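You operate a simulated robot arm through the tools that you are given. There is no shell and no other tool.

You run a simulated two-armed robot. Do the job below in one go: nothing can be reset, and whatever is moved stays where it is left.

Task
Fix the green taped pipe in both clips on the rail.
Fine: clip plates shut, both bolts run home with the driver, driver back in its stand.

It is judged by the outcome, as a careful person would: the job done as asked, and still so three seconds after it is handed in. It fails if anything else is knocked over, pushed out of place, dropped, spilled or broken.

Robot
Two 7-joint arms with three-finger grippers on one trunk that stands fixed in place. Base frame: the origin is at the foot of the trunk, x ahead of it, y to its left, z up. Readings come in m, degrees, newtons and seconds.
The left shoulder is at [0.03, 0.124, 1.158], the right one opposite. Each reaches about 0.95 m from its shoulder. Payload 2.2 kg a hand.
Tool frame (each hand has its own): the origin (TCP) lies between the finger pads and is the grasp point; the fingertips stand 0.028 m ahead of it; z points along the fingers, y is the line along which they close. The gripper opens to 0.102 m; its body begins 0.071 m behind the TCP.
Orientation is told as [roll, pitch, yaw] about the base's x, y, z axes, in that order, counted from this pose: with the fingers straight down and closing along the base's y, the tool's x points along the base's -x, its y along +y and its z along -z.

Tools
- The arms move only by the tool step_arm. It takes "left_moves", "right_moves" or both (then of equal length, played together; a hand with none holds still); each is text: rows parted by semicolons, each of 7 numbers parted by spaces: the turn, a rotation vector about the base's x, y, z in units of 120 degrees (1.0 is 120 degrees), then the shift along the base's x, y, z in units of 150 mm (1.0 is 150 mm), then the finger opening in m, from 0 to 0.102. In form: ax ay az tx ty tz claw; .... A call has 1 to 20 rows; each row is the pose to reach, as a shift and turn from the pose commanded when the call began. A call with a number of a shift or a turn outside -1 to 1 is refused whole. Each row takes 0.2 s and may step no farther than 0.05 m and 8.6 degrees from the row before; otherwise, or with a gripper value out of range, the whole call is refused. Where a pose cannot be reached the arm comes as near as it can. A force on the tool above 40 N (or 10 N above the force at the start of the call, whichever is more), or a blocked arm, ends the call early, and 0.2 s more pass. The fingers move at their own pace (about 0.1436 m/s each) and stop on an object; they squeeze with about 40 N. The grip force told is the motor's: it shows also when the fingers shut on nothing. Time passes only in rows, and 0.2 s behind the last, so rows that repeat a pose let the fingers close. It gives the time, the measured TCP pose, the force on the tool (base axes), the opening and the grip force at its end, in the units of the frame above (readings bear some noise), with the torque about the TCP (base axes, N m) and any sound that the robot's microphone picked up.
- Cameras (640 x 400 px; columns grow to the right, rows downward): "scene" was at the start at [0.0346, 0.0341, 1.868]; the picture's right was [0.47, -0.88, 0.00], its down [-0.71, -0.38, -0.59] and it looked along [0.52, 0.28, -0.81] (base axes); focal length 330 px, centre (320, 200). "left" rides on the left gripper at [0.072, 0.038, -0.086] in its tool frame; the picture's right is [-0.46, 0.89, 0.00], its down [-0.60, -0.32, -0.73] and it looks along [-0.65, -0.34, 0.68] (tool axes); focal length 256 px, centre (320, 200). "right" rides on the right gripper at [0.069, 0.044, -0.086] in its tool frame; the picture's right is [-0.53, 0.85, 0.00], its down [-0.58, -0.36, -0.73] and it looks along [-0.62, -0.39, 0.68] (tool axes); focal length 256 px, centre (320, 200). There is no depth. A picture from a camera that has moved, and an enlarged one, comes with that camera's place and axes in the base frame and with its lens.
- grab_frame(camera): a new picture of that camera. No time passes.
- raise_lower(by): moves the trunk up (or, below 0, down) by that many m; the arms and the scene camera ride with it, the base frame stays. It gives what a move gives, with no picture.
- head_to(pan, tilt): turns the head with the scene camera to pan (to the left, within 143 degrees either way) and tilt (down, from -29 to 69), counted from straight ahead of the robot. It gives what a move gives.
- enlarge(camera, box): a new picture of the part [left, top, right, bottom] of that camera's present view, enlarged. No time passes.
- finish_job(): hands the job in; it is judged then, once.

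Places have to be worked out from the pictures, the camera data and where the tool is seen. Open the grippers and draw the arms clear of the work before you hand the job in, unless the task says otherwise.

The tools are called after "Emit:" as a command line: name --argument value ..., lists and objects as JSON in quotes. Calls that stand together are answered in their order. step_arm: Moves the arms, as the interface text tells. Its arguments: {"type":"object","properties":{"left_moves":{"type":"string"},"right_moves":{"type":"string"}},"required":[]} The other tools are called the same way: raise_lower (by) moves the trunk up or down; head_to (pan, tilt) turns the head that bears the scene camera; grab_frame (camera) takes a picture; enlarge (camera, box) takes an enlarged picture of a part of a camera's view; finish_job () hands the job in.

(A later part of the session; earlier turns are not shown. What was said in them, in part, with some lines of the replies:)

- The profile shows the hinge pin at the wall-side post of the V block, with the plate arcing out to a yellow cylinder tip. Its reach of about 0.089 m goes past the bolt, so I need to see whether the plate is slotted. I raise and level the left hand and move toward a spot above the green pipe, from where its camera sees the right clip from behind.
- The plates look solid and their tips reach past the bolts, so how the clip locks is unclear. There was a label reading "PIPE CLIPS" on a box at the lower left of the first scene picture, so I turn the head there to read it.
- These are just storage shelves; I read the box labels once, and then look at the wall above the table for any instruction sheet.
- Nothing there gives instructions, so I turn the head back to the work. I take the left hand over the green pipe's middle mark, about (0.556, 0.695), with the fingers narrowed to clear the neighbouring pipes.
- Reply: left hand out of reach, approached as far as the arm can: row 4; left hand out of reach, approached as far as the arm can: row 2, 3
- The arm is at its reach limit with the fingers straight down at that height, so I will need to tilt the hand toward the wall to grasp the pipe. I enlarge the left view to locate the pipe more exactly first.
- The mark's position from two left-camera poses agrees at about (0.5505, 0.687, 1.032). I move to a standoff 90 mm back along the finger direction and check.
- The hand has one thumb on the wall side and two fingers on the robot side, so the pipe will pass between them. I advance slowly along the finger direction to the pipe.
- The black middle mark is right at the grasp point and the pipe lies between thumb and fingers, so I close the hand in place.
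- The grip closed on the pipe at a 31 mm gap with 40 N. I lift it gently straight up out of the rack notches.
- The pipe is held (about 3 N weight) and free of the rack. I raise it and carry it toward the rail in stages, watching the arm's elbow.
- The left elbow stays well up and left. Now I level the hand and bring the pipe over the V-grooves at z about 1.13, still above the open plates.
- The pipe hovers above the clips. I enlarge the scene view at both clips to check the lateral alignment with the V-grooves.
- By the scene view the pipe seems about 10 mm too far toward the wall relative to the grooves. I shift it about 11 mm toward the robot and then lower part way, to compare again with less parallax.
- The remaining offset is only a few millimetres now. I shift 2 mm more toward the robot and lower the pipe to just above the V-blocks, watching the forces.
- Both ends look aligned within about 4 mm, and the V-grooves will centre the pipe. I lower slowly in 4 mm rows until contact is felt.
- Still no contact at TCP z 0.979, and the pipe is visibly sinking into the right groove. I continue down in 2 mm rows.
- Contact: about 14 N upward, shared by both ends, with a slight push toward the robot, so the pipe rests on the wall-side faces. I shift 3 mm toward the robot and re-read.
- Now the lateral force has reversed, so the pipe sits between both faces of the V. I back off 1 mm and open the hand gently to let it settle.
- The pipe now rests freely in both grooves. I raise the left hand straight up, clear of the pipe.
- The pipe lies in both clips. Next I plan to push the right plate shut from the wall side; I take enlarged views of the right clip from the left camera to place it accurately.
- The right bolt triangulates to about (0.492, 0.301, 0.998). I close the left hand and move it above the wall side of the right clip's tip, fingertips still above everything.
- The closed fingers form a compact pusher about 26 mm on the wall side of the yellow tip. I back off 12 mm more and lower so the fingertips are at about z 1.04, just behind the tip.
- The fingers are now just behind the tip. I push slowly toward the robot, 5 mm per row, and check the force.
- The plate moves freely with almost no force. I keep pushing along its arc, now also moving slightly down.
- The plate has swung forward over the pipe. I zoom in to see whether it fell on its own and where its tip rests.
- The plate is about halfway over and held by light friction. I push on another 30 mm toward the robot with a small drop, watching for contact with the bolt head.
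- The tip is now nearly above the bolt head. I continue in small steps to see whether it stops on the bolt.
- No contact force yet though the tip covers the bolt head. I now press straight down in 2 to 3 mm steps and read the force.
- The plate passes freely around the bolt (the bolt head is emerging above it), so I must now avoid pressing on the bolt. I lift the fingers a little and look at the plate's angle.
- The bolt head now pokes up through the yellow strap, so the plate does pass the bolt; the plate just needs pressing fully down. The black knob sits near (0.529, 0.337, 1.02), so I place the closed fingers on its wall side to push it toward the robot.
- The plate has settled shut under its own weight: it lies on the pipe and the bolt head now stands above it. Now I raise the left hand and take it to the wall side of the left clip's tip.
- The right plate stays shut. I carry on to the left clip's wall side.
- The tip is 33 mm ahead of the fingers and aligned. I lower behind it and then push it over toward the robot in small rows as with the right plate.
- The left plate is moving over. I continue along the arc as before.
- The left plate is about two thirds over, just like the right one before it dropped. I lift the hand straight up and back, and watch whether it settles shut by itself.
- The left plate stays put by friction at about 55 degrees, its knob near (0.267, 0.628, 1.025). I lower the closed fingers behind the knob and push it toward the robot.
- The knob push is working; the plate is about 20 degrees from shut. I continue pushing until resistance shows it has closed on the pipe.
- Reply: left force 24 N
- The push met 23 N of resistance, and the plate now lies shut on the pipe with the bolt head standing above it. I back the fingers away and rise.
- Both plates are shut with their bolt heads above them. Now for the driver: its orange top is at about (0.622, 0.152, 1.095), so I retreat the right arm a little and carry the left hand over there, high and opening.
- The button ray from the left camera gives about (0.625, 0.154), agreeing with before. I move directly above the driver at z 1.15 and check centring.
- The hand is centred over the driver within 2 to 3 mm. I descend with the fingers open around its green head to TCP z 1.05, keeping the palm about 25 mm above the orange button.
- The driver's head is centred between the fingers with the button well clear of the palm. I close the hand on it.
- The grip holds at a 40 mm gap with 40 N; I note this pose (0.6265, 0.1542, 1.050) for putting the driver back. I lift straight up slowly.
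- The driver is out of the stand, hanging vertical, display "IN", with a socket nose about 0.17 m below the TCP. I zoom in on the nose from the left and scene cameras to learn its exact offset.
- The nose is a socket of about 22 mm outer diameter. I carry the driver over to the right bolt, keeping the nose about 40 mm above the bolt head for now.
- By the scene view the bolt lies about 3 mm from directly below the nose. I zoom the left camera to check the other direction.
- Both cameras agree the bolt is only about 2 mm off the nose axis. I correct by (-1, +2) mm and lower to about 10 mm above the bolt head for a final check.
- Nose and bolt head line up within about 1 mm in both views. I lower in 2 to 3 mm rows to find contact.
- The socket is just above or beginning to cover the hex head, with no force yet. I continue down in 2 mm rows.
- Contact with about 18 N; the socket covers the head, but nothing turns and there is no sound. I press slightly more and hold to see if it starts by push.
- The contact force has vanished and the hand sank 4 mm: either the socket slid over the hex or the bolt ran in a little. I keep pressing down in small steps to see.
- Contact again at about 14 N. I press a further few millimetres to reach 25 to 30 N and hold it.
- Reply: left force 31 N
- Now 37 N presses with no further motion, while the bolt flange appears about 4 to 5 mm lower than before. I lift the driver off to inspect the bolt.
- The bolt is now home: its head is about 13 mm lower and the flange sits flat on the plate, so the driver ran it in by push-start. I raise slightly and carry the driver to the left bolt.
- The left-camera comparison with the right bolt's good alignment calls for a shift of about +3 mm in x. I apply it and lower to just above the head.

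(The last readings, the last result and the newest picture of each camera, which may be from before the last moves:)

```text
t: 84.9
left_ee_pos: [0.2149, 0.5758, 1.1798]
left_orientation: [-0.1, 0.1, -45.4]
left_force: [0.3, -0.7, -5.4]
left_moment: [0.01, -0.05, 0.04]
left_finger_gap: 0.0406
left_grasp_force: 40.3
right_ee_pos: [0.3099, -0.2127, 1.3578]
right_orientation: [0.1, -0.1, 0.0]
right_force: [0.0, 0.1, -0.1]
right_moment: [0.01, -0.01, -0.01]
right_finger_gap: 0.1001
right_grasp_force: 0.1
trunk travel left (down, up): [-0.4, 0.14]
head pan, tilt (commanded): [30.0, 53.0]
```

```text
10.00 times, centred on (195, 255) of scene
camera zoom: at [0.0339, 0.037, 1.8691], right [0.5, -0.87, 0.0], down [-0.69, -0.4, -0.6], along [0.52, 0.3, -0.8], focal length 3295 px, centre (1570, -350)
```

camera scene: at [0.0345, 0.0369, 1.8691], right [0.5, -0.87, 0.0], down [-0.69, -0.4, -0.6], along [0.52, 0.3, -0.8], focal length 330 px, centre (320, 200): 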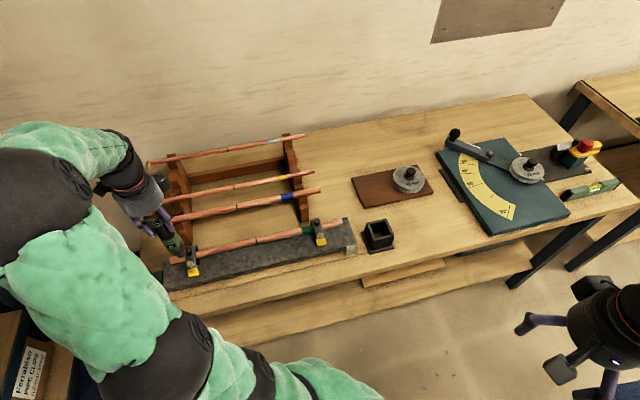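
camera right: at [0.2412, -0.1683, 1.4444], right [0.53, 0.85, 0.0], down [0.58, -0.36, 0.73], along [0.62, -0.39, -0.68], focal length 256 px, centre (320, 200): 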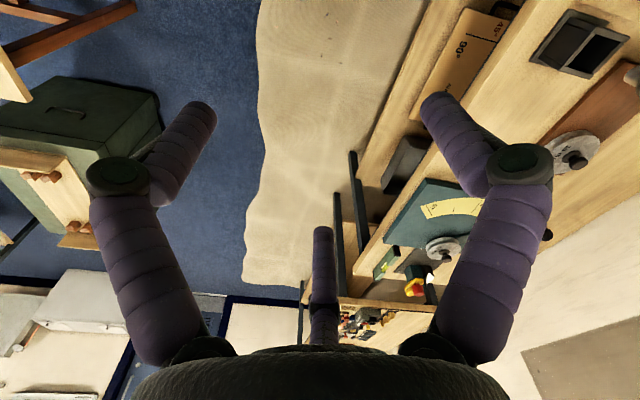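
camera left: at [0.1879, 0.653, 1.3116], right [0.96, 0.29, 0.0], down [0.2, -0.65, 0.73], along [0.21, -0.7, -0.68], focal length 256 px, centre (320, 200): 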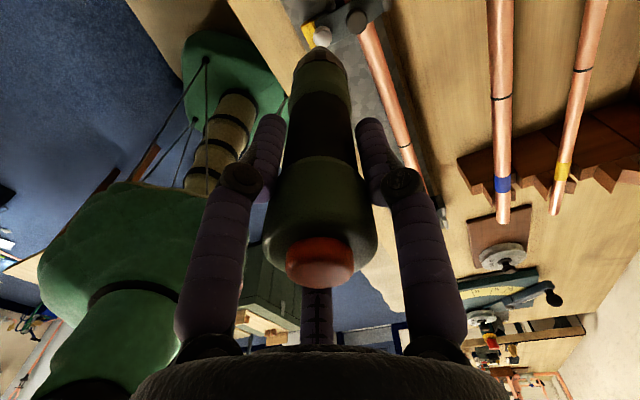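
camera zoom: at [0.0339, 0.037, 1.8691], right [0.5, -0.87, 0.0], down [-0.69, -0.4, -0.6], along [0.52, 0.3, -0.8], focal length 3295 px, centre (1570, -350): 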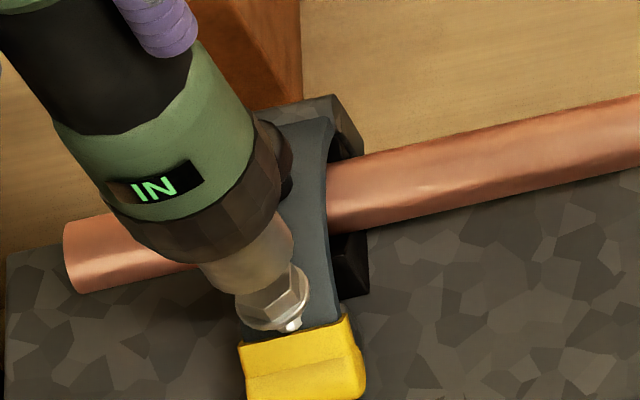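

Alignment is within about 1.5 mm. I make the small correction and lower to contact.

Emit:
step_arm --left_moves "0 0 0 -0.01 0.004 -0.03 0; 0 0 0 -0.01 0.004 -0.06 0; 0 0 0 -0.01 0.004 -0.08 0; 0 0 0 -0.01 0.004 -0.093 0; 0 0 0 -0.01 0.004 -0.107 0; 0 0 0 -0.01 0.004 -0.12 0"

Emit:
enlarge --camera "scene" --box '[175, 235, 215, 275]'

Emit:
enlarge --camera "left" --box '[280, 0, 360, 80]'

```text
t: 86.3
left_ee_pos: [0.2138, 0.5761, 1.1638]
left_orientation: [0.1, 0.0, -45.3]
left_force: [-0.1, -1.0, 1.5]
left_moment: [-0.03, 0.08, 0.0]
left_finger_gap: 0.0403
left_grasp_force: 40.3
right_ee_pos: [0.3108, -0.2126, 1.3575]
right_orientation: [0.0, 0.1, 0.0]
right_force: [0.3, -0.9, 0.0]
right_moment: [0.0, 0.02, -0.01]
right_finger_gap: 0.1001
right_grasp_force: 0.0
trunk travel left (down, up): [-0.4, 0.14]
head pan, tilt (commanded): [30.0, 53.0]
```

```text
10.00 times, centred on (195, 255) of scene
camera zoom: at [0.0339, 0.0366, 1.8692], right [0.5, -0.87, 0.0], down [-0.69, -0.4, -0.6], along [0.52, 0.3, -0.8], focal length 3295 px, centre (1570, -350)
```

zoom: 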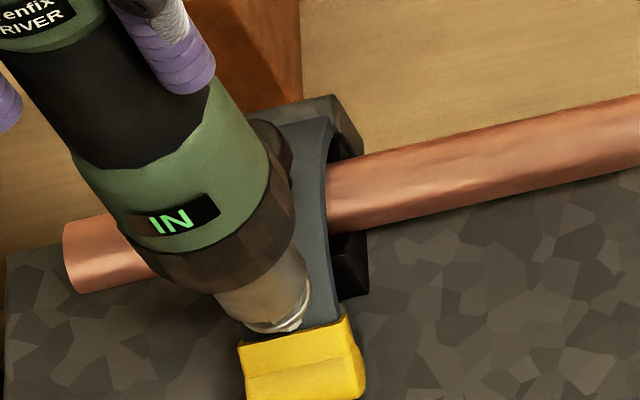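

```text
5.00 times, centred on (320, 40) of left
camera zoom: at [0.19, 0.6531, 1.25], right [0.96, 0.29, 0.0], down [0.2, -0.65, 0.73], along [0.21, -0.7, -0.68], focal length 1280 px, centre (320, 1000)
```

zoom: 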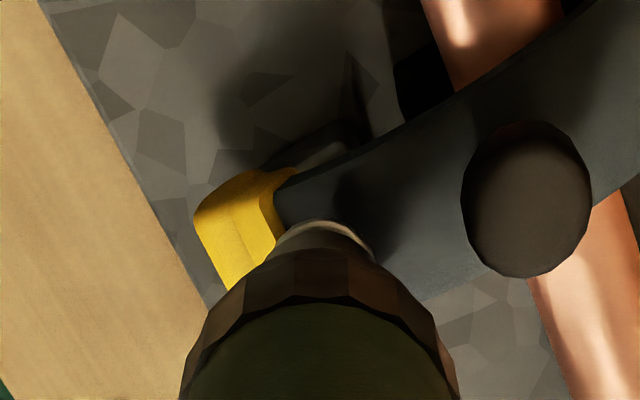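

Light contact (7 N) with the socket over the hex. I press further and hold so the driver runs.

Emit:
step_arm --left_moves "0 0 0 0 0 -0.013 0; 0 0 0 0 0 -0.02 0; 0 0 0 0 0 -0.02 0; 0 0 0 0 0 -0.02 0; 0 0 0 0 0 -0.02 0"

Emit:
enlarge --camera "scene" --box '[175, 235, 215, 275]'

```text
t: 87.5
left_ee_pos: [0.213, 0.5733, 1.1596]
left_orientation: [0.0, 0.0, -45.3]
left_force: [0.5, 0.2, -5.6]
left_moment: [0.03, -0.05, 0.0]
left_finger_gap: 0.0405
left_grasp_force: 39.6
right_ee_pos: [0.3106, -0.2121, 1.3576]
right_orientation: [0.0, 0.1, 0.0]
right_force: [0.3, -0.6, 0.5]
right_moment: [0.02, 0.01, 0.05]
right_finger_gap: 0.0999
right_grasp_force: 0.0
trunk travel left (down, up): [-0.4, 0.14]
head pan, tilt (commanded): [30.0, 53.0]
```

```text
10.00 times, centred on (195, 255) of scene
camera zoom: at [0.0341, 0.0373, 1.8691], right [0.5, -0.87, 0.0], down [-0.69, -0.4, -0.6], along [0.52, 0.3, -0.8], focal length 3295 px, centre (1570, -350)
```

zoom: 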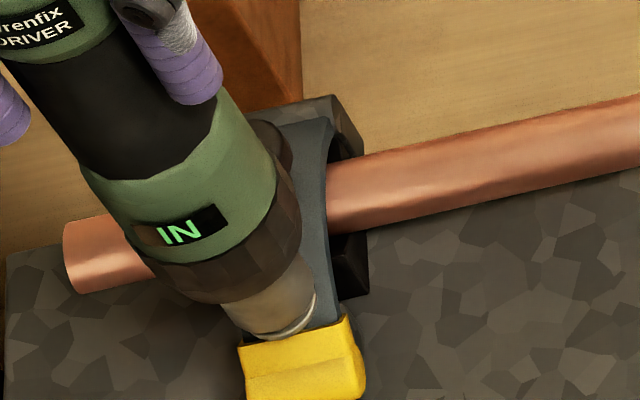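

The contact vanished again, so the bolt has run down ahead of the socket. I follow it down and press to confirm it is home.

Emit:
step_arm --left_moves "0 0 0 0 0 -0.013 0; 0 0 0 0 0 -0.02 0; 0 0 0 0 0 -0.027 0; 0 0 0 0 0 -0.033 0; 0 0 0 0 0 -0.033 0; 0 0 0 0 0 -0.033 0"

Emit:
enlarge --camera "scene" --box '[175, 235, 215, 275]'

```text
t: 88.9
left_ee_pos: [0.2139, 0.5744, 1.1555]
left_orientation: [0.0, -0.1, -45.3]
left_force: [-0.3, 0.3, 2.6]
left_moment: [0.07, -0.1, -0.03]
left_finger_gap: 0.0404
left_grasp_force: 39.9
right_ee_pos: [0.3115, -0.2124, 1.358]
right_orientation: [0.0, 0.0, 0.0]
right_force: [-0.4, 0.2, -0.3]
right_moment: [0.01, 0.0, 0.01]
right_finger_gap: 0.1001
right_grasp_force: 0.1
trunk travel left (down, up): [-0.4, 0.14]
head pan, tilt (commanded): [30.0, 53.0]
```

```text
10.00 times, centred on (195, 255) of scene
camera zoom: at [0.034, 0.0364, 1.8692], right [0.5, -0.87, 0.0], down [-0.69, -0.4, -0.6], along [0.52, 0.3, -0.8], focal length 3295 px, centre (1570, -350)
```

zoom: 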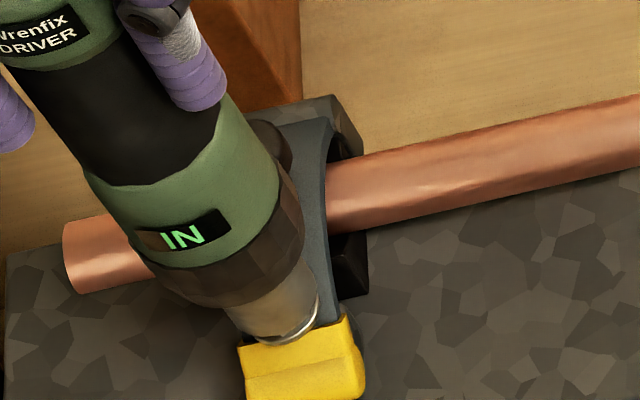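

Light contact again (8 N). I press on to about 30 N and hold, as I did on the right bolt.

Emit:
step_arm --left_moves "0 0 0 0 0 -0.013 0; 0 0 0 0 0 -0.02 0; 0 0 0 0 0 -0.02 0; 0 0 0 0 0 -0.02 0; 0 0 0 0 0 -0.02 0"

Emit:
enlarge --camera "scene" --box '[175, 235, 215, 275]'

```text
t: 90.1
left_ee_pos: [0.2132, 0.5748, 1.1547]
left_orientation: [0.2, 0.0, -45.3]
left_force: [-0.6, 2.3, 27.4]
left_moment: [0.31, 0.71, 0.01]
left_finger_gap: 0.0406
left_grasp_force: 40.2
right_ee_pos: [0.3097, -0.2144, 1.3566]
right_orientation: [0.1, 0.0, 0.1]
right_force: [0.5, -0.2, 0.2]
right_moment: [0.01, 0.0, -0.01]
right_finger_gap: 0.0999
right_grasp_force: 0.1
trunk travel left (down, up): [-0.4, 0.14]
head pan, tilt (commanded): [30.0, 53.0]
```

```text
10.00 times, centred on (195, 255) of scene
camera zoom: at [0.0329, 0.0339, 1.8694], right [0.5, -0.87, 0.0], down [-0.69, -0.4, -0.6], along [0.52, 0.3, -0.8], focal length 3295 px, centre (1570, -350)
```

zoom: 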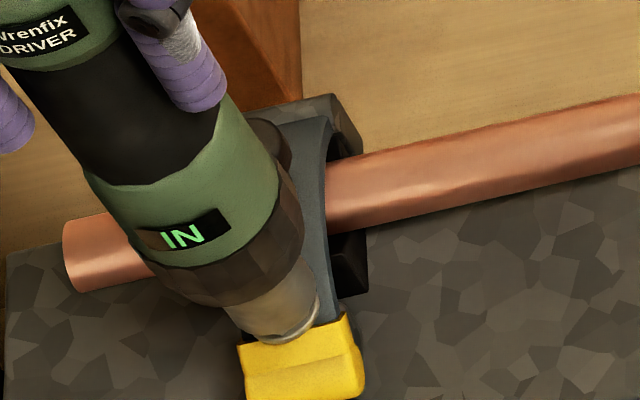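

At 33 N there is no further motion, at the same height as for the right bolt. I lift the driver off and inspect the left bolt.

Emit:
step_arm --left_moves "0 0 0 0 0 0.05 0; 0 0 0 0 0 0.1 0; 0 0 0 0 0 0.2 0; 0 0 0 0 0 0.35 0; 0 0 0 0 0 0.5 0"

Emit:
enlarge --camera "scene" --box '[175, 235, 215, 275]'

Emit:
enlarge --camera "left" --box '[280, 0, 360, 80]'

Emit:
enlarge --camera "scene" --box '[300, 205, 345, 245]'

```text
t: 91.3
left_ee_pos: [0.2133, 0.5738, 1.2268]
left_orientation: [-0.2, 0.0, -45.3]
left_force: [-0.2, -0.2, -6.2]
left_moment: [-0.01, 0.02, 0.01]
left_finger_gap: 0.0405
left_grasp_force: 40.1
right_ee_pos: [0.3109, -0.2115, 1.3573]
right_orientation: [0.0, 0.0, 0.0]
right_force: [0.2, -0.5, -0.7]
right_moment: [-0.01, 0.01, -0.02]
right_finger_gap: 0.0998
right_grasp_force: 0.0
trunk travel left (down, up): [-0.4, 0.14]
head pan, tilt (commanded): [30.0, 53.0]
```

```text
10.00 times, centred on (195, 255) of scene
camera zoom: at [0.0338, 0.0367, 1.8691], right [0.5, -0.87, 0.0], down [-0.69, -0.4, -0.6], along [0.52, 0.3, -0.8], focal length 3295 px, centre (1570, -350)
```

zoom: 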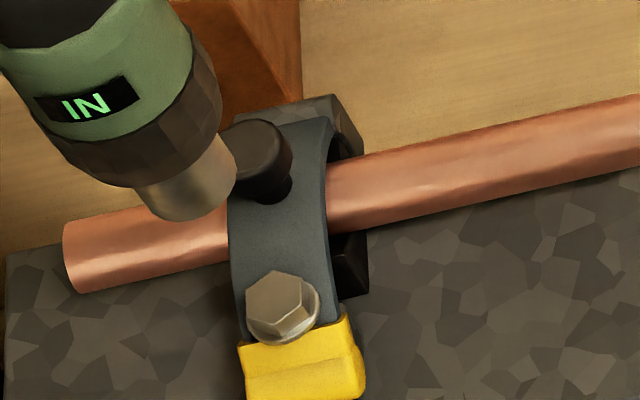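

```text
5.00 times, centred on (320, 40) of left
camera zoom: at [0.1897, 0.6523, 1.3131], right [0.96, 0.29, 0.0], down [0.2, -0.65, 0.73], along [0.21, -0.7, -0.68], focal length 1280 px, centre (320, 1000)
```

zoom: 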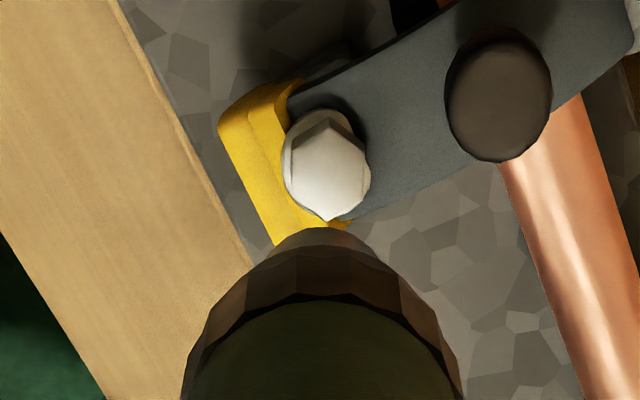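

```text
10.00 times, centred on (322, 225) of scene
camera zoom: at [0.0338, 0.0367, 1.8691], right [0.5, -0.87, 0.0], down [-0.69, -0.4, -0.6], along [0.52, 0.3, -0.8], focal length 3295 px, centre (295, -50)
```

zoom: 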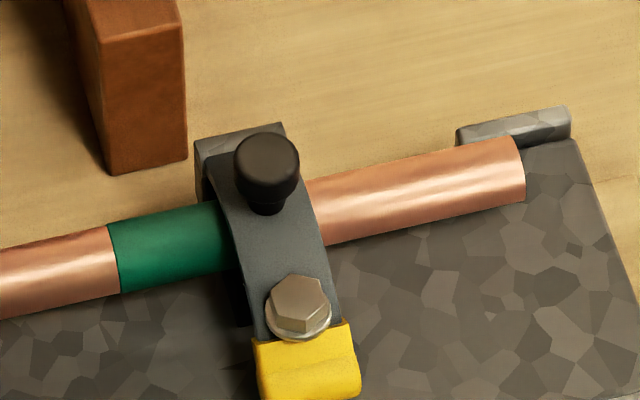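

Both heads now look seated. I zoom in as far as possible on both flanges to make sure no gap remains under them.

Emit:
enlarge --camera "scene" --box '[313, 227, 331, 239]'

Emit:
enlarge --camera "scene" --box '[182, 256, 200, 268]'

Emit:
enlarge --camera "left" --box '[308, 0, 340, 22]'

```text
16.00 times, centred on (322, 233) of scene
camera zoom: at [0.0338, 0.0367, 1.8691], right [0.5, -0.87, 0.0], down [-0.69, -0.4, -0.6], along [0.52, 0.3, -0.8], focal length 5272 px, centre (288, -328)
```

zoom: 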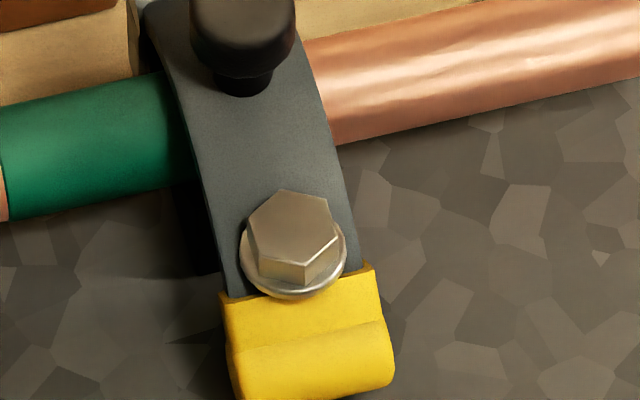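

```text
16.00 times, centred on (191, 262) of scene
camera zoom: at [0.0338, 0.0367, 1.8691], right [0.5, -0.87, 0.0], down [-0.69, -0.4, -0.6], along [0.52, 0.3, -0.8], focal length 5272 px, centre (2384, -792)
```

zoom: 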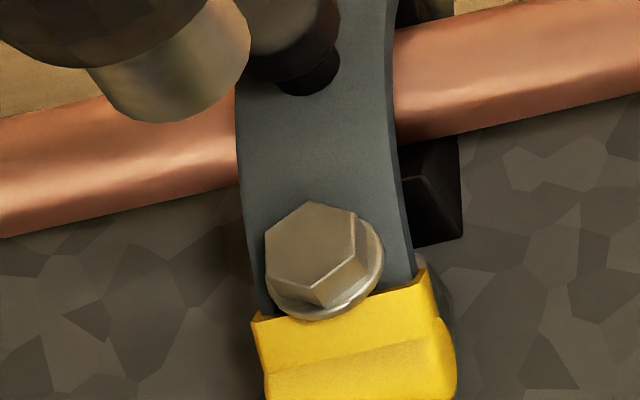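

```text
16.00 times, centred on (324, 11) of left
camera zoom: at [0.1897, 0.6523, 1.3131], right [0.96, 0.29, 0.0], down [0.2, -0.65, 0.73], along [0.21, -0.7, -0.68], focal length 4096 px, centre (256, 3224)
```

zoom: 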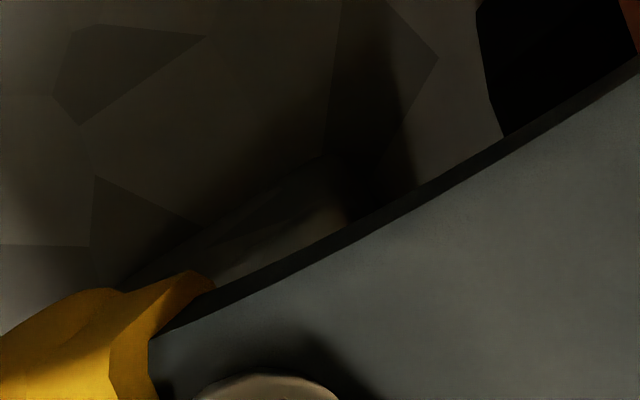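

Both flanges sit on their plates with no visible gap, and both stopped at the same height under 33 to 37 N. Now I carry the driver back along the bolt line to above its stand.

Emit:
step_arm --left_moves "0 0 0 0.15 -0.15 0.02 0; 0 0 0 0.3 -0.31 0.04 0; 0 0 0 0.46 -0.47 0.04 0; 0 0 0 0.62 -0.63 0.04 0; 0 0 0 0.78 -0.79 0.04 0; 0 0 0 0.92 -0.94 0.04 0"

Emit:
step_arm --left_moves "0 0 0 0.15 -0.15 0 0; 0 0 0 0.31 -0.32 0 0; 0 0 0 0.47 -0.48 0 0; 0 0 0 0.63 -0.64 0 0; 0 0 0 0.79 -0.8 0 0; 0 0 0 0.92 -0.93 0 0"

Emit:
step_arm --left_moves "0 0 0 0.15 -0.15 0 0; 0 0 0 0.31 -0.32 0 0; 0 0 0 0.47 -0.48 0 0; 0 0 0 0.63 -0.64 0 0; 0 0 0 0.77 -0.78 0 0; 0 0 0 0.86 -0.88 0 0; 0 0 0 0.86 -0.88 0 0"

Emit:
grab_frame --camera "left"

Emit:
grab_frame --camera "scene"

```text
t: 92.7
left_ee_pos: [0.3533, 0.4328, 1.232]
left_orientation: [0.0, 0.1, -45.3]
left_force: [0.0, 0.4, -6.6]
left_moment: [-0.02, 0.01, -0.01]
left_finger_gap: 0.0403
left_grasp_force: 40.0
right_ee_pos: [0.3109, -0.2126, 1.3577]
right_orientation: [0.0, 0.0, -0.1]
right_force: [-0.1, -0.7, 1.6]
right_moment: [0.04, 0.01, -0.02]
right_finger_gap: 0.1
right_grasp_force: 0.1
trunk travel left (down, up): [-0.4, 0.14]
head pan, tilt (commanded): [30.0, 53.0]
```

```text
t: 94.1
left_ee_pos: [0.4907, 0.2933, 1.2337]
left_orientation: [0.0, 0.0, -45.3]
left_force: [0.4, 0.4, -6.2]
left_moment: [0.01, -0.01, 0.0]
left_finger_gap: 0.0405
left_grasp_force: 40.1
right_ee_pos: [0.3126, -0.213, 1.3574]
right_orientation: [0.0, 0.1, 0.0]
right_force: [0.8, -0.7, -0.1]
right_moment: [0.0, 0.04, 0.03]
right_finger_gap: 0.1003
right_grasp_force: 0.1
trunk travel left (down, up): [-0.4, 0.14]
head pan, tilt (commanded): [30.0, 53.0]
```

```text
t: 95.7
left_ee_pos: [0.6188, 0.1639, 1.2334]
left_orientation: [0.0, 0.0, -45.3]
left_force: [0.1, 0.4, -5.8]
left_moment: [0.0, 0.04, -0.01]
left_finger_gap: 0.0403
left_grasp_force: 39.9
right_ee_pos: [0.3107, -0.2115, 1.3577]
right_orientation: [0.0, 0.0, 0.0]
right_force: [-0.4, -0.6, -0.3]
right_moment: [-0.02, 0.01, 0.01]
right_finger_gap: 0.1
right_grasp_force: 0.1
trunk travel left (down, up): [-0.4, 0.14]
head pan, tilt (commanded): [30.0, 53.0]
```

```text
taken
camera left: at [0.5955, 0.2418, 1.3196], right [0.96, 0.29, 0.0], down [0.2, -0.65, 0.73], along [0.21, -0.7, -0.68], focal length 256 px, centre (320, 200)
```

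left: 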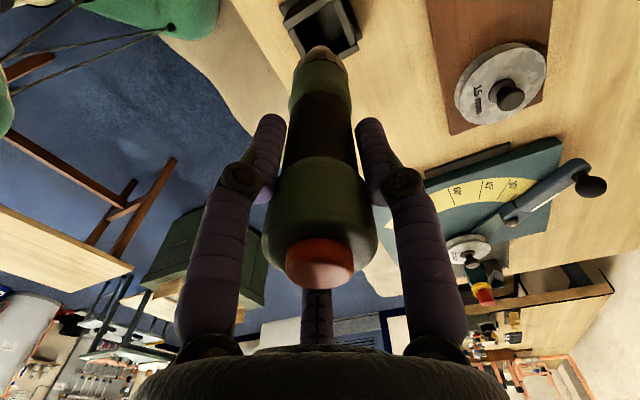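

```text
taken
camera scene: at [0.0341, 0.0373, 1.8691], right [0.5, -0.87, 0.0], down [-0.69, -0.4, -0.6], along [0.52, 0.3, -0.8], focal length 330 px, centre (320, 200)
```

scene: 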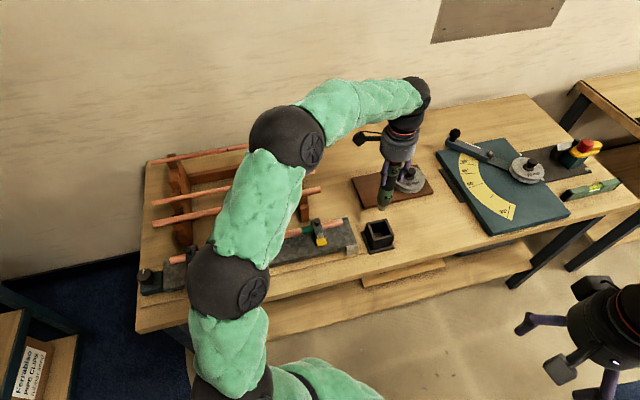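

The driver hangs near the stand. I move to the recorded stand position at the same height as my earlier reference picture (z 1.1995) to compare the nose and stand edges.

Emit:
step_arm --left_moves "0 0 0 0.023 -0.032 -0.1 0; 0 0 0 0.047 -0.065 -0.2 0; 0 0 0 0.047 -0.065 -0.226 0; 0 0 0 0.047 -0.065 -0.226 0; 0 0 0 0.047 -0.065 -0.226 0"

Emit:
enlarge --camera "left" --box '[270, 20, 370, 120]'

Emit:
enlarge --camera "scene" --box '[355, 160, 405, 225]'

```text
t: 96.9
left_ee_pos: [0.626, 0.1525, 1.1995]
left_orientation: [-0.1, 0.0, -45.3]
left_force: [0.3, -0.2, -6.6]
left_moment: [0.01, 0.0, -0.01]
left_finger_gap: 0.0401
left_grasp_force: 39.8
right_ee_pos: [0.3128, -0.2125, 1.3589]
right_orientation: [-0.1, 0.0, 0.0]
right_force: [-0.1, -1.1, 0.1]
right_moment: [0.05, 0.01, 0.02]
right_finger_gap: 0.1
right_grasp_force: 0.0
trunk travel left (down, up): [-0.4, 0.14]
head pan, tilt (commanded): [30.0, 53.0]
```

```text
4.00 times, centred on (320, 70) of left
camera zoom: at [0.6025, 0.231, 1.2853], right [0.96, 0.29, 0.0], down [0.2, -0.65, 0.73], along [0.21, -0.7, -0.68], focal length 1024 px, centre (320, 720)
```

zoom: 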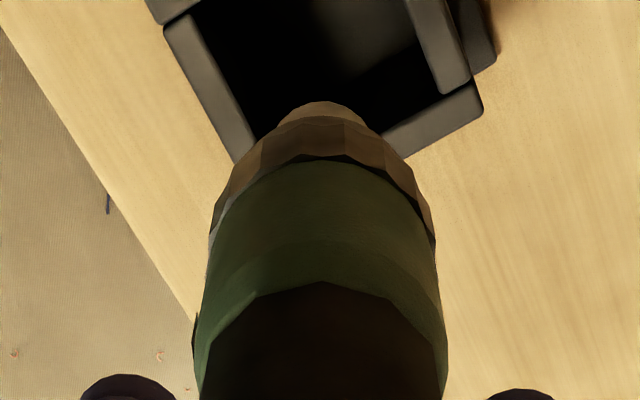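

```text
6.15 times, centred on (380, 192) of scene
camera zoom: at [0.0347, 0.0368, 1.8691], right [0.5, -0.87, 0.0], down [-0.69, -0.4, -0.6], along [0.52, 0.3, -0.8], focal length 2028 px, centre (-49, 246)
```

zoom: 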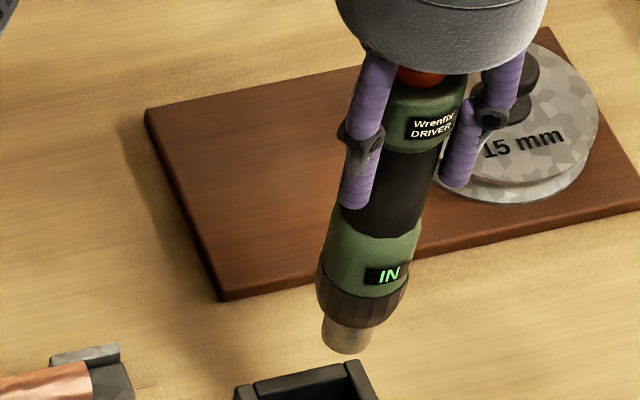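

The picture matches the reference within about 1 mm, so the driver is right over its stand. I lower it, slowing near the bottom.

Emit:
step_arm --left_moves "0 0 0 0 0 -0.1 0; 0 0 0 0 0 -0.2 0; 0 0 0 0 0 -0.3 0; 0 0 0 0 0 -0.4 0; 0 0 0 0 0 -0.5 0; 0 0 0 0 0 -0.6 0; 0 0 0 0 0 -0.7 0; 0 0 0 0 0 -0.8 0; 0 0 0 0 0 -0.87 0; 0 0 0 0 0 -0.92 0"

Emit:
enlarge --camera "scene" --box '[340, 140, 430, 250]'

```text
t: 99.1
left_ee_pos: [0.6256, 0.1525, 1.0611]
left_orientation: [-0.1, 0.0, -45.4]
left_force: [-0.9, 0.1, -6.0]
left_moment: [0.0, -0.01, 0.0]
left_finger_gap: 0.0404
left_grasp_force: 40.2
right_ee_pos: [0.311, -0.2119, 1.3583]
right_orientation: [0.0, 0.0, 0.0]
right_force: [-0.4, -0.1, 0.3]
right_moment: [-0.02, 0.02, 0.02]
right_finger_gap: 0.0998
right_grasp_force: 0.1
trunk travel left (down, up): [-0.4, 0.14]
head pan, tilt (commanded): [30.0, 53.0]
```

```text
3.64 times, centred on (385, 195) of scene
camera zoom: at [0.035, 0.0368, 1.8691], right [0.5, -0.87, 0.0], down [-0.69, -0.4, -0.6], along [0.52, 0.3, -0.8], focal length 1198 px, centre (84, 218)
```

zoom: 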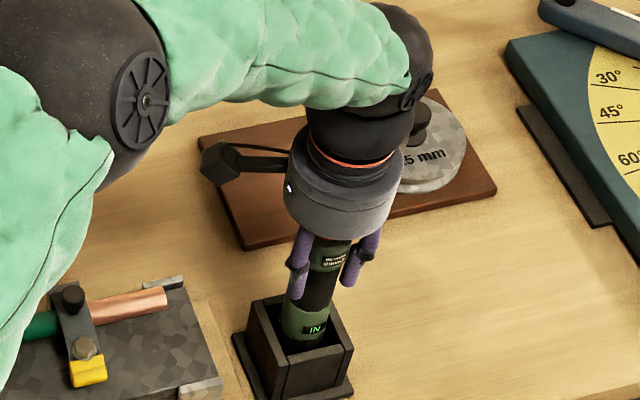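

The driver went into the stand without touching. I lower the last centimetre in 2 mm rows until it rests on the bottom.

Emit:
step_arm --left_moves "0 0 0 0 0 -0.013 0; 0 0 0 0 0 -0.027 0; 0 0 0 0 0 -0.04 0; 0 0 0 0 0 -0.053 0; 0 0 0 0 0 -0.063 0"

```text
t: 100.3
left_ee_pos: [0.6252, 0.1525, 1.0513]
left_orientation: [0.0, 0.0, -45.4]
left_force: [0.2, 0.3, -6.0]
left_moment: [0.0, 0.02, 0.01]
left_finger_gap: 0.0401
left_grasp_force: 39.8
right_ee_pos: [0.3107, -0.2117, 1.3581]
right_orientation: [-0.1, 0.0, 0.0]
right_force: [-0.3, -1.1, 0.2]
right_moment: [0.0, -0.01, 0.01]
right_finger_gap: 0.1002
right_grasp_force: 0.1
trunk travel left (down, up): [-0.4, 0.14]
head pan, tilt (commanded): [30.0, 53.0]
```

Still hanging free at z 1.051, so the driver may have slipped up slightly in the grip. I continue down in 1.5 mm rows.

Emit:
step_arm --left_moves "0 0 0 0 0 -0.01 0; 0 0 0 0 0 -0.02 0; 0 0 0 0 0 -0.03 0; 0 0 0 0 0 -0.04 0"

```text
t: 101.3
left_ee_pos: [0.6264, 0.1528, 1.049]
left_orientation: [0.3, -0.2, -45.1]
left_force: [-3.4, -0.8, 20.6]
left_moment: [0.14, 0.68, 0.01]
left_finger_gap: 0.0411
left_grasp_force: 40.1
right_ee_pos: [0.309, -0.2131, 1.3586]
right_orientation: [-0.1, -0.2, 0.1]
right_force: [0.5, -0.3, 0.2]
right_moment: [0.0, 0.0, -0.01]
right_finger_gap: 0.1001
right_grasp_force: 0.1
trunk travel left (down, up): [-0.4, 0.14]
head pan, tilt (commanded): [30.0, 53.0]
```

It now rests firmly on the bottom of the stand. I relieve the pressure by raising 3 mm and open the fingers.

Emit:
step_arm --left_moves "0 0 0 0 0 0.013 0; 0 0 0 0 0 0.02 0; 0 0 0 0 0 0.02 0.035; 0 0 0 0 0 0.02 0.05; 0 0 0 0 0 0.02 0.07; 0 0 0 0 0 0.02 0.09; 0 0 0 0 0 0.02 0.09"

Emit:
grab_frame --camera "left"

Emit:
enlarge --camera "scene" --box '[340, 140, 430, 250]'

```text
t: 102.9
left_ee_pos: [0.625, 0.1512, 1.0488]
left_orientation: [0.0, 0.0, -45.3]
left_force: [-0.2, -0.1, -0.1]
left_moment: [0.02, 0.02, -0.01]
left_finger_gap: 0.0899
left_grasp_force: 0.0
right_ee_pos: [0.3095, -0.212, 1.3582]
right_orientation: [-0.1, 0.0, -0.1]
right_force: [0.0, 0.1, 1.0]
right_moment: [-0.05, 0.02, 0.01]
right_finger_gap: 0.1001
right_grasp_force: 0.1
trunk travel left (down, up): [-0.4, 0.14]
head pan, tilt (commanded): [30.0, 53.0]
```

```text
taken
camera left: at [0.6016, 0.2307, 1.1351], right [0.96, 0.29, 0.0], down [0.2, -0.65, 0.73], along [0.21, -0.7, -0.68], focal length 256 px, centre (320, 200)
```

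left: 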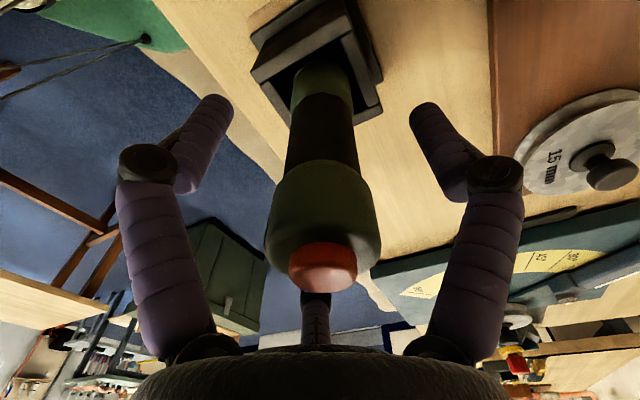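

```text
3.64 times, centred on (385, 195) of scene
camera zoom: at [0.0339, 0.0366, 1.8692], right [0.5, -0.87, 0.0], down [-0.69, -0.4, -0.6], along [0.52, 0.3, -0.8], focal length 1198 px, centre (84, 218)
```

zoom: 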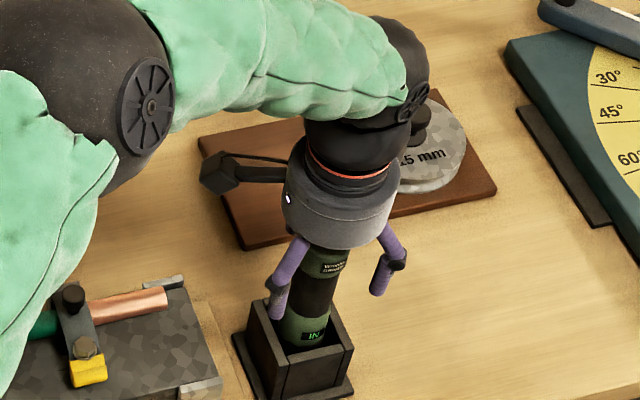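

The driver stands in its holder again. I raise the open hand straight up clear of it.

Emit:
step_arm --left_moves "0 0 0 0 0 0.1 0.09; 0 0 0 0 0 0.25 0.09; 0 0 0 0 0 0.45 0.09; 0 0 0 0 0 0.65 0.09; 0 0 0 0 0 0.85 0.09; 0 0 0 0 0 1.0 0.09"

Emit:
step_arm --left_moves "0 0 0 -0.2 0.15 0.1 0.09; 0 0 0 -0.4 0.3 0.2 0.09; 0 0 0 -0.6 0.45 0.3 0.09; 0 0 0 -0.8 0.6 0.4 0.09; 0 0 0 -1.0 0.75 0.5 0.09"

Emit:
grab_frame --camera "scene"

Emit:
enlarge --camera "scene" --box '[340, 170, 430, 260]'

Emit:
grab_frame --camera "left"

```text
t: 104.3
left_ee_pos: [0.6278, 0.1506, 1.1981]
left_orientation: [0.0, 0.1, -45.3]
left_force: [0.4, -0.4, 0.5]
left_moment: [-0.05, -0.01, -0.02]
left_finger_gap: 0.0897
left_grasp_force: 0.1
right_ee_pos: [0.3103, -0.2123, 1.3575]
right_orientation: [0.1, 0.0, 0.0]
right_force: [0.1, 1.2, -0.4]
right_moment: [-0.01, 0.01, 0.0]
right_finger_gap: 0.1
right_grasp_force: 0.1
trunk travel left (down, up): [-0.4, 0.14]
head pan, tilt (commanded): [30.0, 53.0]
```

```text
t: 105.5
left_ee_pos: [0.4752, 0.2666, 1.2736]
left_orientation: [0.0, 0.0, -45.4]
left_force: [-0.9, -0.4, 0.3]
left_moment: [0.01, -0.04, -0.02]
left_finger_gap: 0.0902
left_grasp_force: 0.1
right_ee_pos: [0.3084, -0.2118, 1.3578]
right_orientation: [-0.1, 0.0, 0.0]
right_force: [0.0, 0.2, 0.2]
right_moment: [-0.03, 0.0, 0.04]
right_finger_gap: 0.1001
right_grasp_force: 0.0
trunk travel left (down, up): [-0.4, 0.14]
head pan, tilt (commanded): [30.0, 53.0]
```

```text
taken
camera scene: at [0.0322, 0.0373, 1.8692], right [0.5, -0.87, 0.0], down [-0.69, -0.4, -0.6], along [0.52, 0.3, -0.8], focal length 330 px, centre (320, 200)
```

scene: 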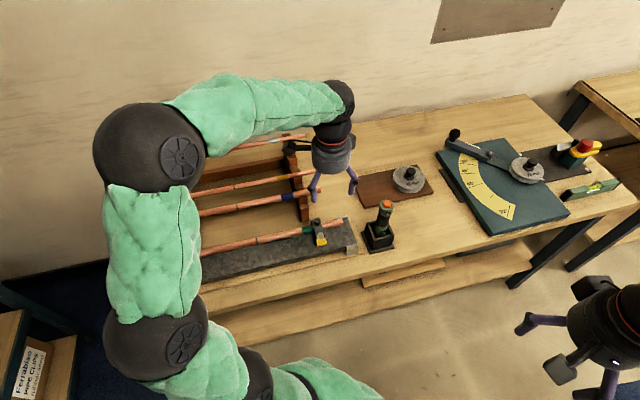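

```text
4.44 times, centred on (385, 215) of scene
camera zoom: at [0.0322, 0.0373, 1.8692], right [0.5, -0.87, 0.0], down [-0.69, -0.4, -0.6], along [0.52, 0.3, -0.8], focal length 1464 px, centre (31, 133)
```

zoom: 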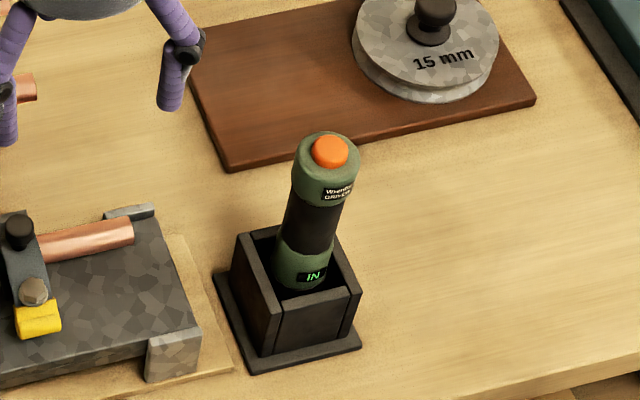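

```text
taken
camera left: at [0.4509, 0.3435, 1.3602], right [0.96, 0.29, 0.0], down [0.2, -0.65, 0.73], along [0.21, -0.7, -0.68], focal length 256 px, centre (320, 200)
```

left: 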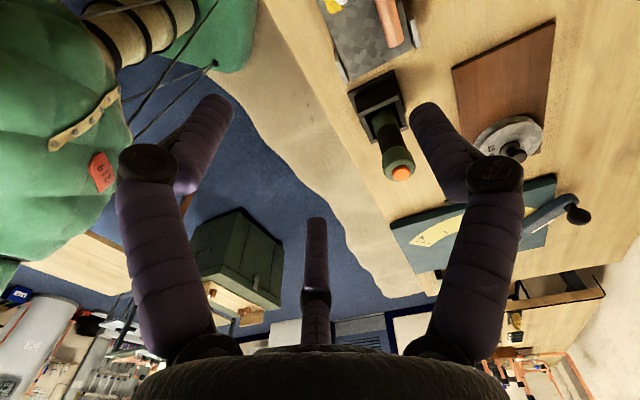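

The driver is back in its stand and upright. For certainty I take the left hand back to the left end of the rail, where the earlier level view showed the clip in profile, to check the bolt seating edge-on.

Emit:
step_arm --left_moves "0 0 0 -0.2 0.26 0 0.09; 0 0 0 -0.4 0.52 0 0.09; 0 0 0 -0.6 0.77 0 0.09; 0 0 0 -0.75 0.97 0 0.09"

Emit:
step_arm --left_moves "0 0 0 -0.2 0.26 0 0.09; 0 0 0 -0.4 0.52 0 0.09; 0 0 0 -0.6 0.77 0 0.09; 0 0 0 -0.75 0.97 0 0.09"

Emit:
step_arm --left_moves "0 0 0.056 -0.2 0.26 0 0.09; 0 0 0.112 -0.4 0.52 0 0.09; 0 0 0.169 -0.6 0.77 0 0.09; 0 0 0.225 -0.75 0.97 0 0.09"

Emit:
grab_frame --camera "left"

Emit:
grab_frame --camera "scene"

```text
t: 106.5
left_ee_pos: [0.362, 0.4096, 1.2754]
left_orientation: [0.0, 0.0, -45.4]
left_force: [0.3, -0.4, -0.4]
left_moment: [-0.03, -0.01, 0.01]
left_finger_gap: 0.0902
left_grasp_force: 0.1
right_ee_pos: [0.3094, -0.212, 1.3583]
right_orientation: [0.0, 0.0, -0.1]
right_force: [-0.3, -0.6, -0.4]
right_moment: [0.0, 0.02, 0.0]
right_finger_gap: 0.0999
right_grasp_force: 0.0
trunk travel left (down, up): [-0.4, 0.14]
head pan, tilt (commanded): [30.0, 53.0]
```

```text
t: 107.5
left_ee_pos: [0.2493, 0.5567, 1.2745]
left_orientation: [0.0, 0.0, -45.3]
left_force: [-0.1, 0.1, -0.6]
left_moment: [-0.02, -0.01, 0.0]
left_finger_gap: 0.09
left_grasp_force: 0.0
right_ee_pos: [0.3102, -0.2115, 1.3579]
right_orientation: [0.0, -0.1, -0.1]
right_force: [-1.1, 0.6, 1.5]
right_moment: [-0.01, 0.0, -0.01]
right_finger_gap: 0.1001
right_grasp_force: 0.0
trunk travel left (down, up): [-0.4, 0.14]
head pan, tilt (commanded): [30.0, 53.0]
```

```text
t: 108.5
left_ee_pos: [0.1372, 0.7041, 1.2718]
left_orientation: [-0.1, -0.1, -18.2]
left_force: [-0.1, -0.1, 0.2]
left_moment: [-0.06, -0.01, 0.02]
left_finger_gap: 0.09
left_grasp_force: 0.1
right_ee_pos: [0.3102, -0.2105, 1.3577]
right_orientation: [-0.1, 0.0, 0.0]
right_force: [-0.8, 0.0, -0.2]
right_moment: [0.01, -0.01, 0.0]
right_finger_gap: 0.1001
right_grasp_force: 0.0
trunk travel left (down, up): [-0.4, 0.14]
head pan, tilt (commanded): [30.0, 53.0]
```

```text
taken
camera left: at [0.0798, 0.7624, 1.3587], right [0.72, 0.7, 0.0], down [0.47, -0.49, 0.73], along [0.51, -0.53, -0.68], focal length 256 px, centre (320, 200)
```

left: 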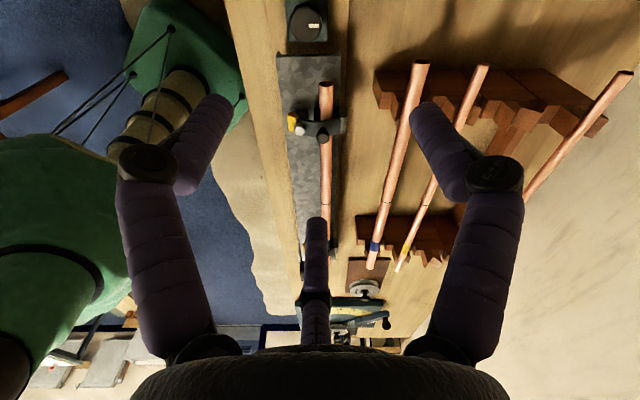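

```text
taken
camera scene: at [0.0334, 0.0387, 1.8691], right [0.5, -0.87, 0.0], down [-0.69, -0.4, -0.6], along [0.52, 0.3, -0.8], focal length 330 px, centre (320, 200)
```

scene: 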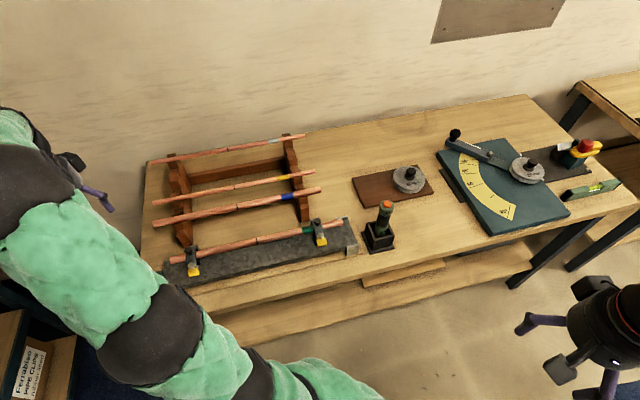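

I repeat the same tilt and lowering as before, off the left end of the rail, to look level along it.

Emit:
step_arm --left_moves "-0.0357 -0.035 0 -0.13 0.14 -0.1 0.09; -0.0714 -0.07 0 -0.26 0.29 -0.2 0.09; -0.107 -0.105 0 -0.4 0.43 -0.3 0.09; -0.143 -0.14 0 -0.52 0.58 -0.4 0.09; -0.1786 -0.175 0 -0.63 0.71 -0.47 0.09"

Emit:
step_arm --left_moves "0 0 0 0 0 -0.25 0.09; 0 0 0 0 0 -0.5 0.09; 0 0 0 0 0 -0.75 0.09; 0 0 0 0 0 -1.0 0.09"

Emit:
enlarge --camera "left" --box '[270, 130, 380, 230]'

Emit:
enlarge --camera "left" --box '[280, 150, 340, 200]'

```text
t: 109.7
left_ee_pos: [0.0417, 0.8086, 1.2012]
left_orientation: [-15.0, -26.6, -14.7]
left_force: [0.1, 0.4, 1.1]
left_moment: [-0.03, -0.04, -0.01]
left_finger_gap: 0.0902
left_grasp_force: 0.0
right_ee_pos: [0.3092, -0.2119, 1.3588]
right_orientation: [-0.2, 0.1, 0.0]
right_force: [-0.4, 0.1, -0.2]
right_moment: [-0.05, 0.0, -0.03]
right_finger_gap: 0.0999
right_grasp_force: 0.1
trunk travel left (down, up): [-0.4, 0.14]
head pan, tilt (commanded): [30.0, 53.0]
```

```text
t: 110.7
left_ee_pos: [0.0448, 0.8087, 1.0523]
left_orientation: [-14.9, -26.4, -14.8]
left_force: [0.2, -0.4, 0.4]
left_moment: [0.01, 0.0, 0.0]
left_finger_gap: 0.0902
left_grasp_force: 0.1
right_ee_pos: [0.3102, -0.2109, 1.3572]
right_orientation: [0.0, 0.1, -0.1]
right_force: [-0.5, 0.7, 0.2]
right_moment: [-0.02, 0.0, 0.01]
right_finger_gap: 0.1001
right_grasp_force: 0.1
trunk travel left (down, up): [-0.4, 0.14]
head pan, tilt (commanded): [30.0, 53.0]
```

```text
4.00 times, centred on (325, 180) of left
camera zoom: at [-0.0351, 0.8909, 1.0863], right [0.72, 0.69, 0.0], down [0.15, -0.16, 0.97], along [0.68, -0.7, -0.23], focal length 1024 px, centre (300, 280)
```

zoom: 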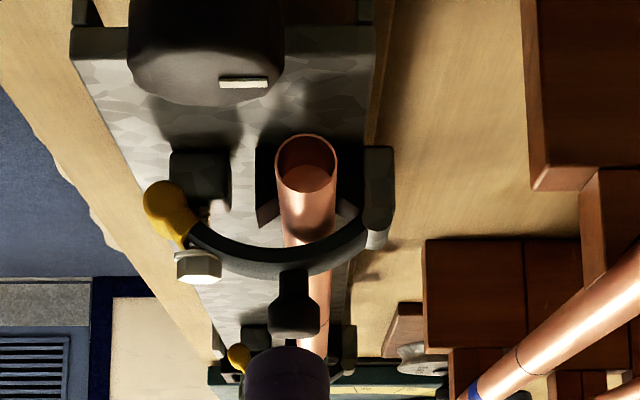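

```text
8.00 times, centred on (310, 175) of left
camera zoom: at [-0.0351, 0.8909, 1.0863], right [0.72, 0.69, 0.0], down [0.15, -0.16, 0.97], along [0.68, -0.7, -0.23], focal length 2048 px, centre (400, 400)
```

zoom: 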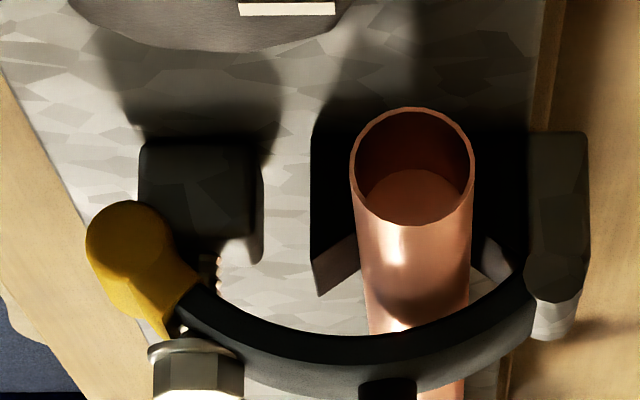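

The edge-on view shows the left plate fully over the pipe, its tip down beside the bolt block, and the flange against the plate. I zoom on the far right clip in the same view to compare.

Emit:
enlarge --camera "left" --box '[296, 196, 346, 226]'

Emit:
enlarge --camera "left" --box '[284, 165, 324, 200]'

```text
12.80 times, centred on (321, 211) of left
camera zoom: at [-0.0351, 0.8909, 1.0863], right [0.72, 0.69, 0.0], down [0.15, -0.16, 0.97], along [0.68, -0.7, -0.23], focal length 3277 px, centre (307, 59)
```

zoom: 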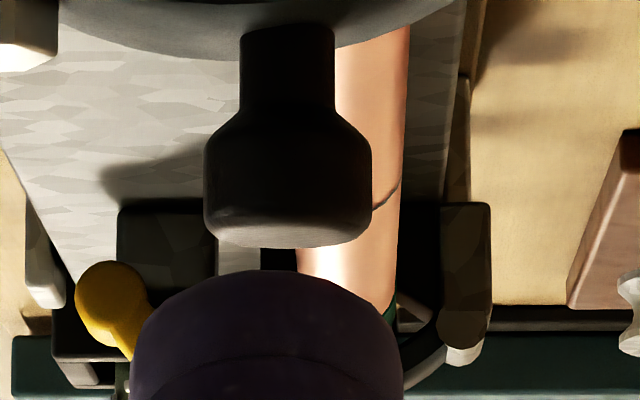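

```text
11.43 times, centred on (304, 182) of left
camera zoom: at [-0.0351, 0.8909, 1.0863], right [0.72, 0.69, 0.0], down [0.15, -0.16, 0.97], along [0.68, -0.7, -0.23], focal length 2926 px, centre (503, 400)
```

zoom: 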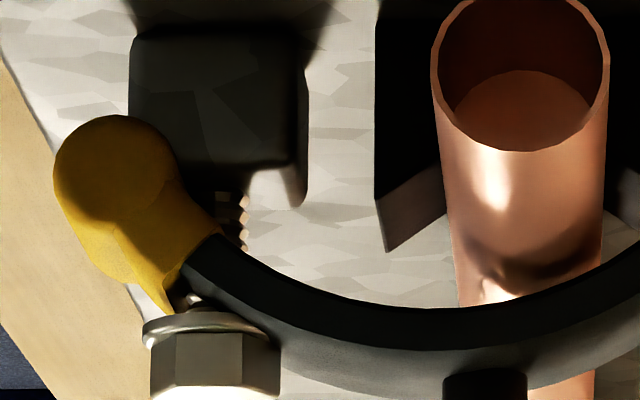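

Both plates sit at the same closed angle, and the flange bears on the plate, so the clips are done. I raise the left hand, level it and draw it back clear of the work with the gripper open.

Emit:
step_arm --left_moves "0 0 0 0 0 0.25 0.1; 0 0 0 0 0 0.5 0.1; 0 0 0 0 0 0.75 0.1; 0 0 0 0 0 1.0 0.1"

Emit:
step_arm --left_moves "0.036 0.035 0 0 -0.1 0.15 0.1; 0.072 0.07 0 0.05 -0.2 0.3 0.1; 0.107 0.105 0 0.1 -0.35 0.5 0.1; 0.143 0.14 0 0.2 -0.5 0.7 0.1; 0.1786 0.175 0 0.3 -0.65 0.9 0.1; 0.1786 0.175 0 0.4 -0.8 1.0 0.1"

Emit:
grab_frame --camera "scene"

Emit:
enlarge --camera "scene" --box '[130, 120, 370, 300]'

Emit:
grab_frame --camera "left"

```text
t: 111.7
left_ee_pos: [0.0434, 0.8091, 1.2037]
left_orientation: [-14.9, -26.5, -14.8]
left_force: [0.2, 0.3, -0.6]
left_moment: [-0.03, 0.0, -0.02]
left_finger_gap: 0.0997
left_grasp_force: 0.1
right_ee_pos: [0.3087, -0.2117, 1.3579]
right_orientation: [0.0, 0.0, -0.1]
right_force: [0.3, -0.3, 0.0]
right_moment: [0.0, 0.02, 0.01]
right_finger_gap: 0.1
right_grasp_force: 0.0
trunk travel left (down, up): [-0.4, 0.14]
head pan, tilt (commanded): [30.0, 53.0]
```

```text
t: 113.1
left_ee_pos: [0.1038, 0.6854, 1.3543]
left_orientation: [0.0, 0.1, -18.3]
left_force: [-1.1, -0.7, 0.0]
left_moment: [0.01, -0.03, -0.02]
left_finger_gap: 0.1001
left_grasp_force: 0.1
right_ee_pos: [0.3109, -0.2132, 1.3569]
right_orientation: [0.1, 0.0, 0.1]
right_force: [-0.1, -0.3, 0.6]
right_moment: [0.0, 0.01, -0.06]
right_finger_gap: 0.1
right_grasp_force: 0.1
trunk travel left (down, up): [-0.4, 0.14]
head pan, tilt (commanded): [30.0, 53.0]
```

```text
taken
camera scene: at [0.034, 0.0355, 1.8692], right [0.5, -0.87, 0.0], down [-0.69, -0.4, -0.6], along [0.52, 0.3, -0.8], focal length 330 px, centre (320, 200)
```

scene: 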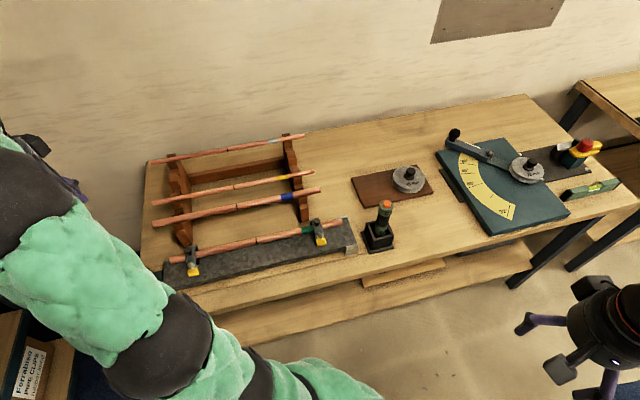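

```text
2.22 times, centred on (250, 210) of scene
camera zoom: at [0.034, 0.0355, 1.8692], right [0.5, -0.87, 0.0], down [-0.69, -0.4, -0.6], along [0.52, 0.3, -0.8], focal length 732 px, centre (476, 178)
```

zoom: 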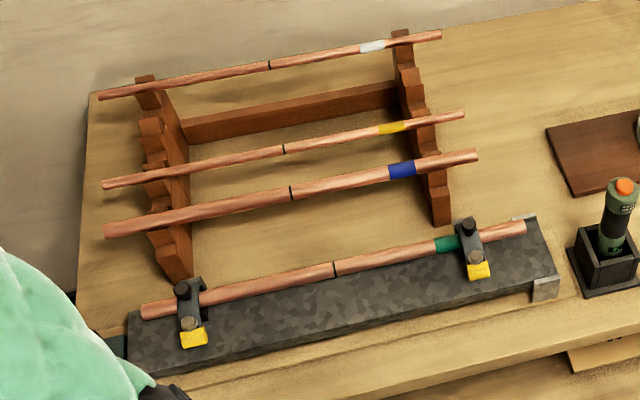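

```text
taken
camera left: at [0.0473, 0.7457, 1.4405], right [0.72, 0.7, 0.0], down [0.47, -0.49, 0.73], along [0.51, -0.52, -0.68], focal length 256 px, centre (320, 200)
```

left: 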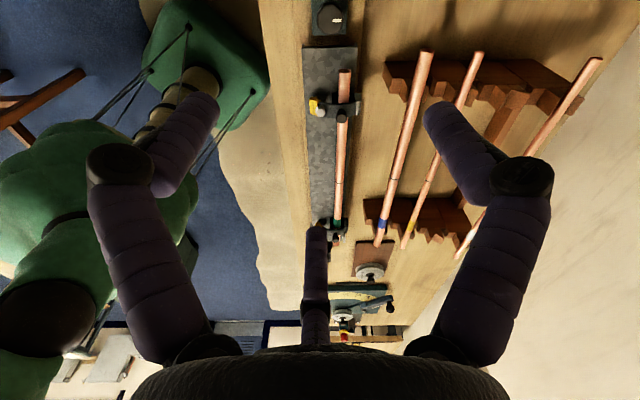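

The green-taped pipe is centred in both clips, with the plates shut and both bolts run in against them. The driver is back in its stand, the other pipes have not moved, and both hands are open and clear. I hand the job in.

Emit:
finish_job

```text
The job is handed in.
```

The green-taped pipe is fixed in both clips on the rail, and the job is handed in.

- **Plates:** both are shut over the pipe, at the same closed angle in the level view along the rail.
- **Bolts:** the driver ran both in about 9 mm. Neither moved further under a firm press of 33–37 N. The left flange rests on the curved plate along one edge, so a small gap shows on its robot side. I took both as home because they stopped at the same height.
- **Driver:** it is standing in its holder again, with its display still showing "IN".
- **Rest of the bench:** nothing else was moved or knocked in the last pictures. Both grippers are open and the arms are clear of the work.
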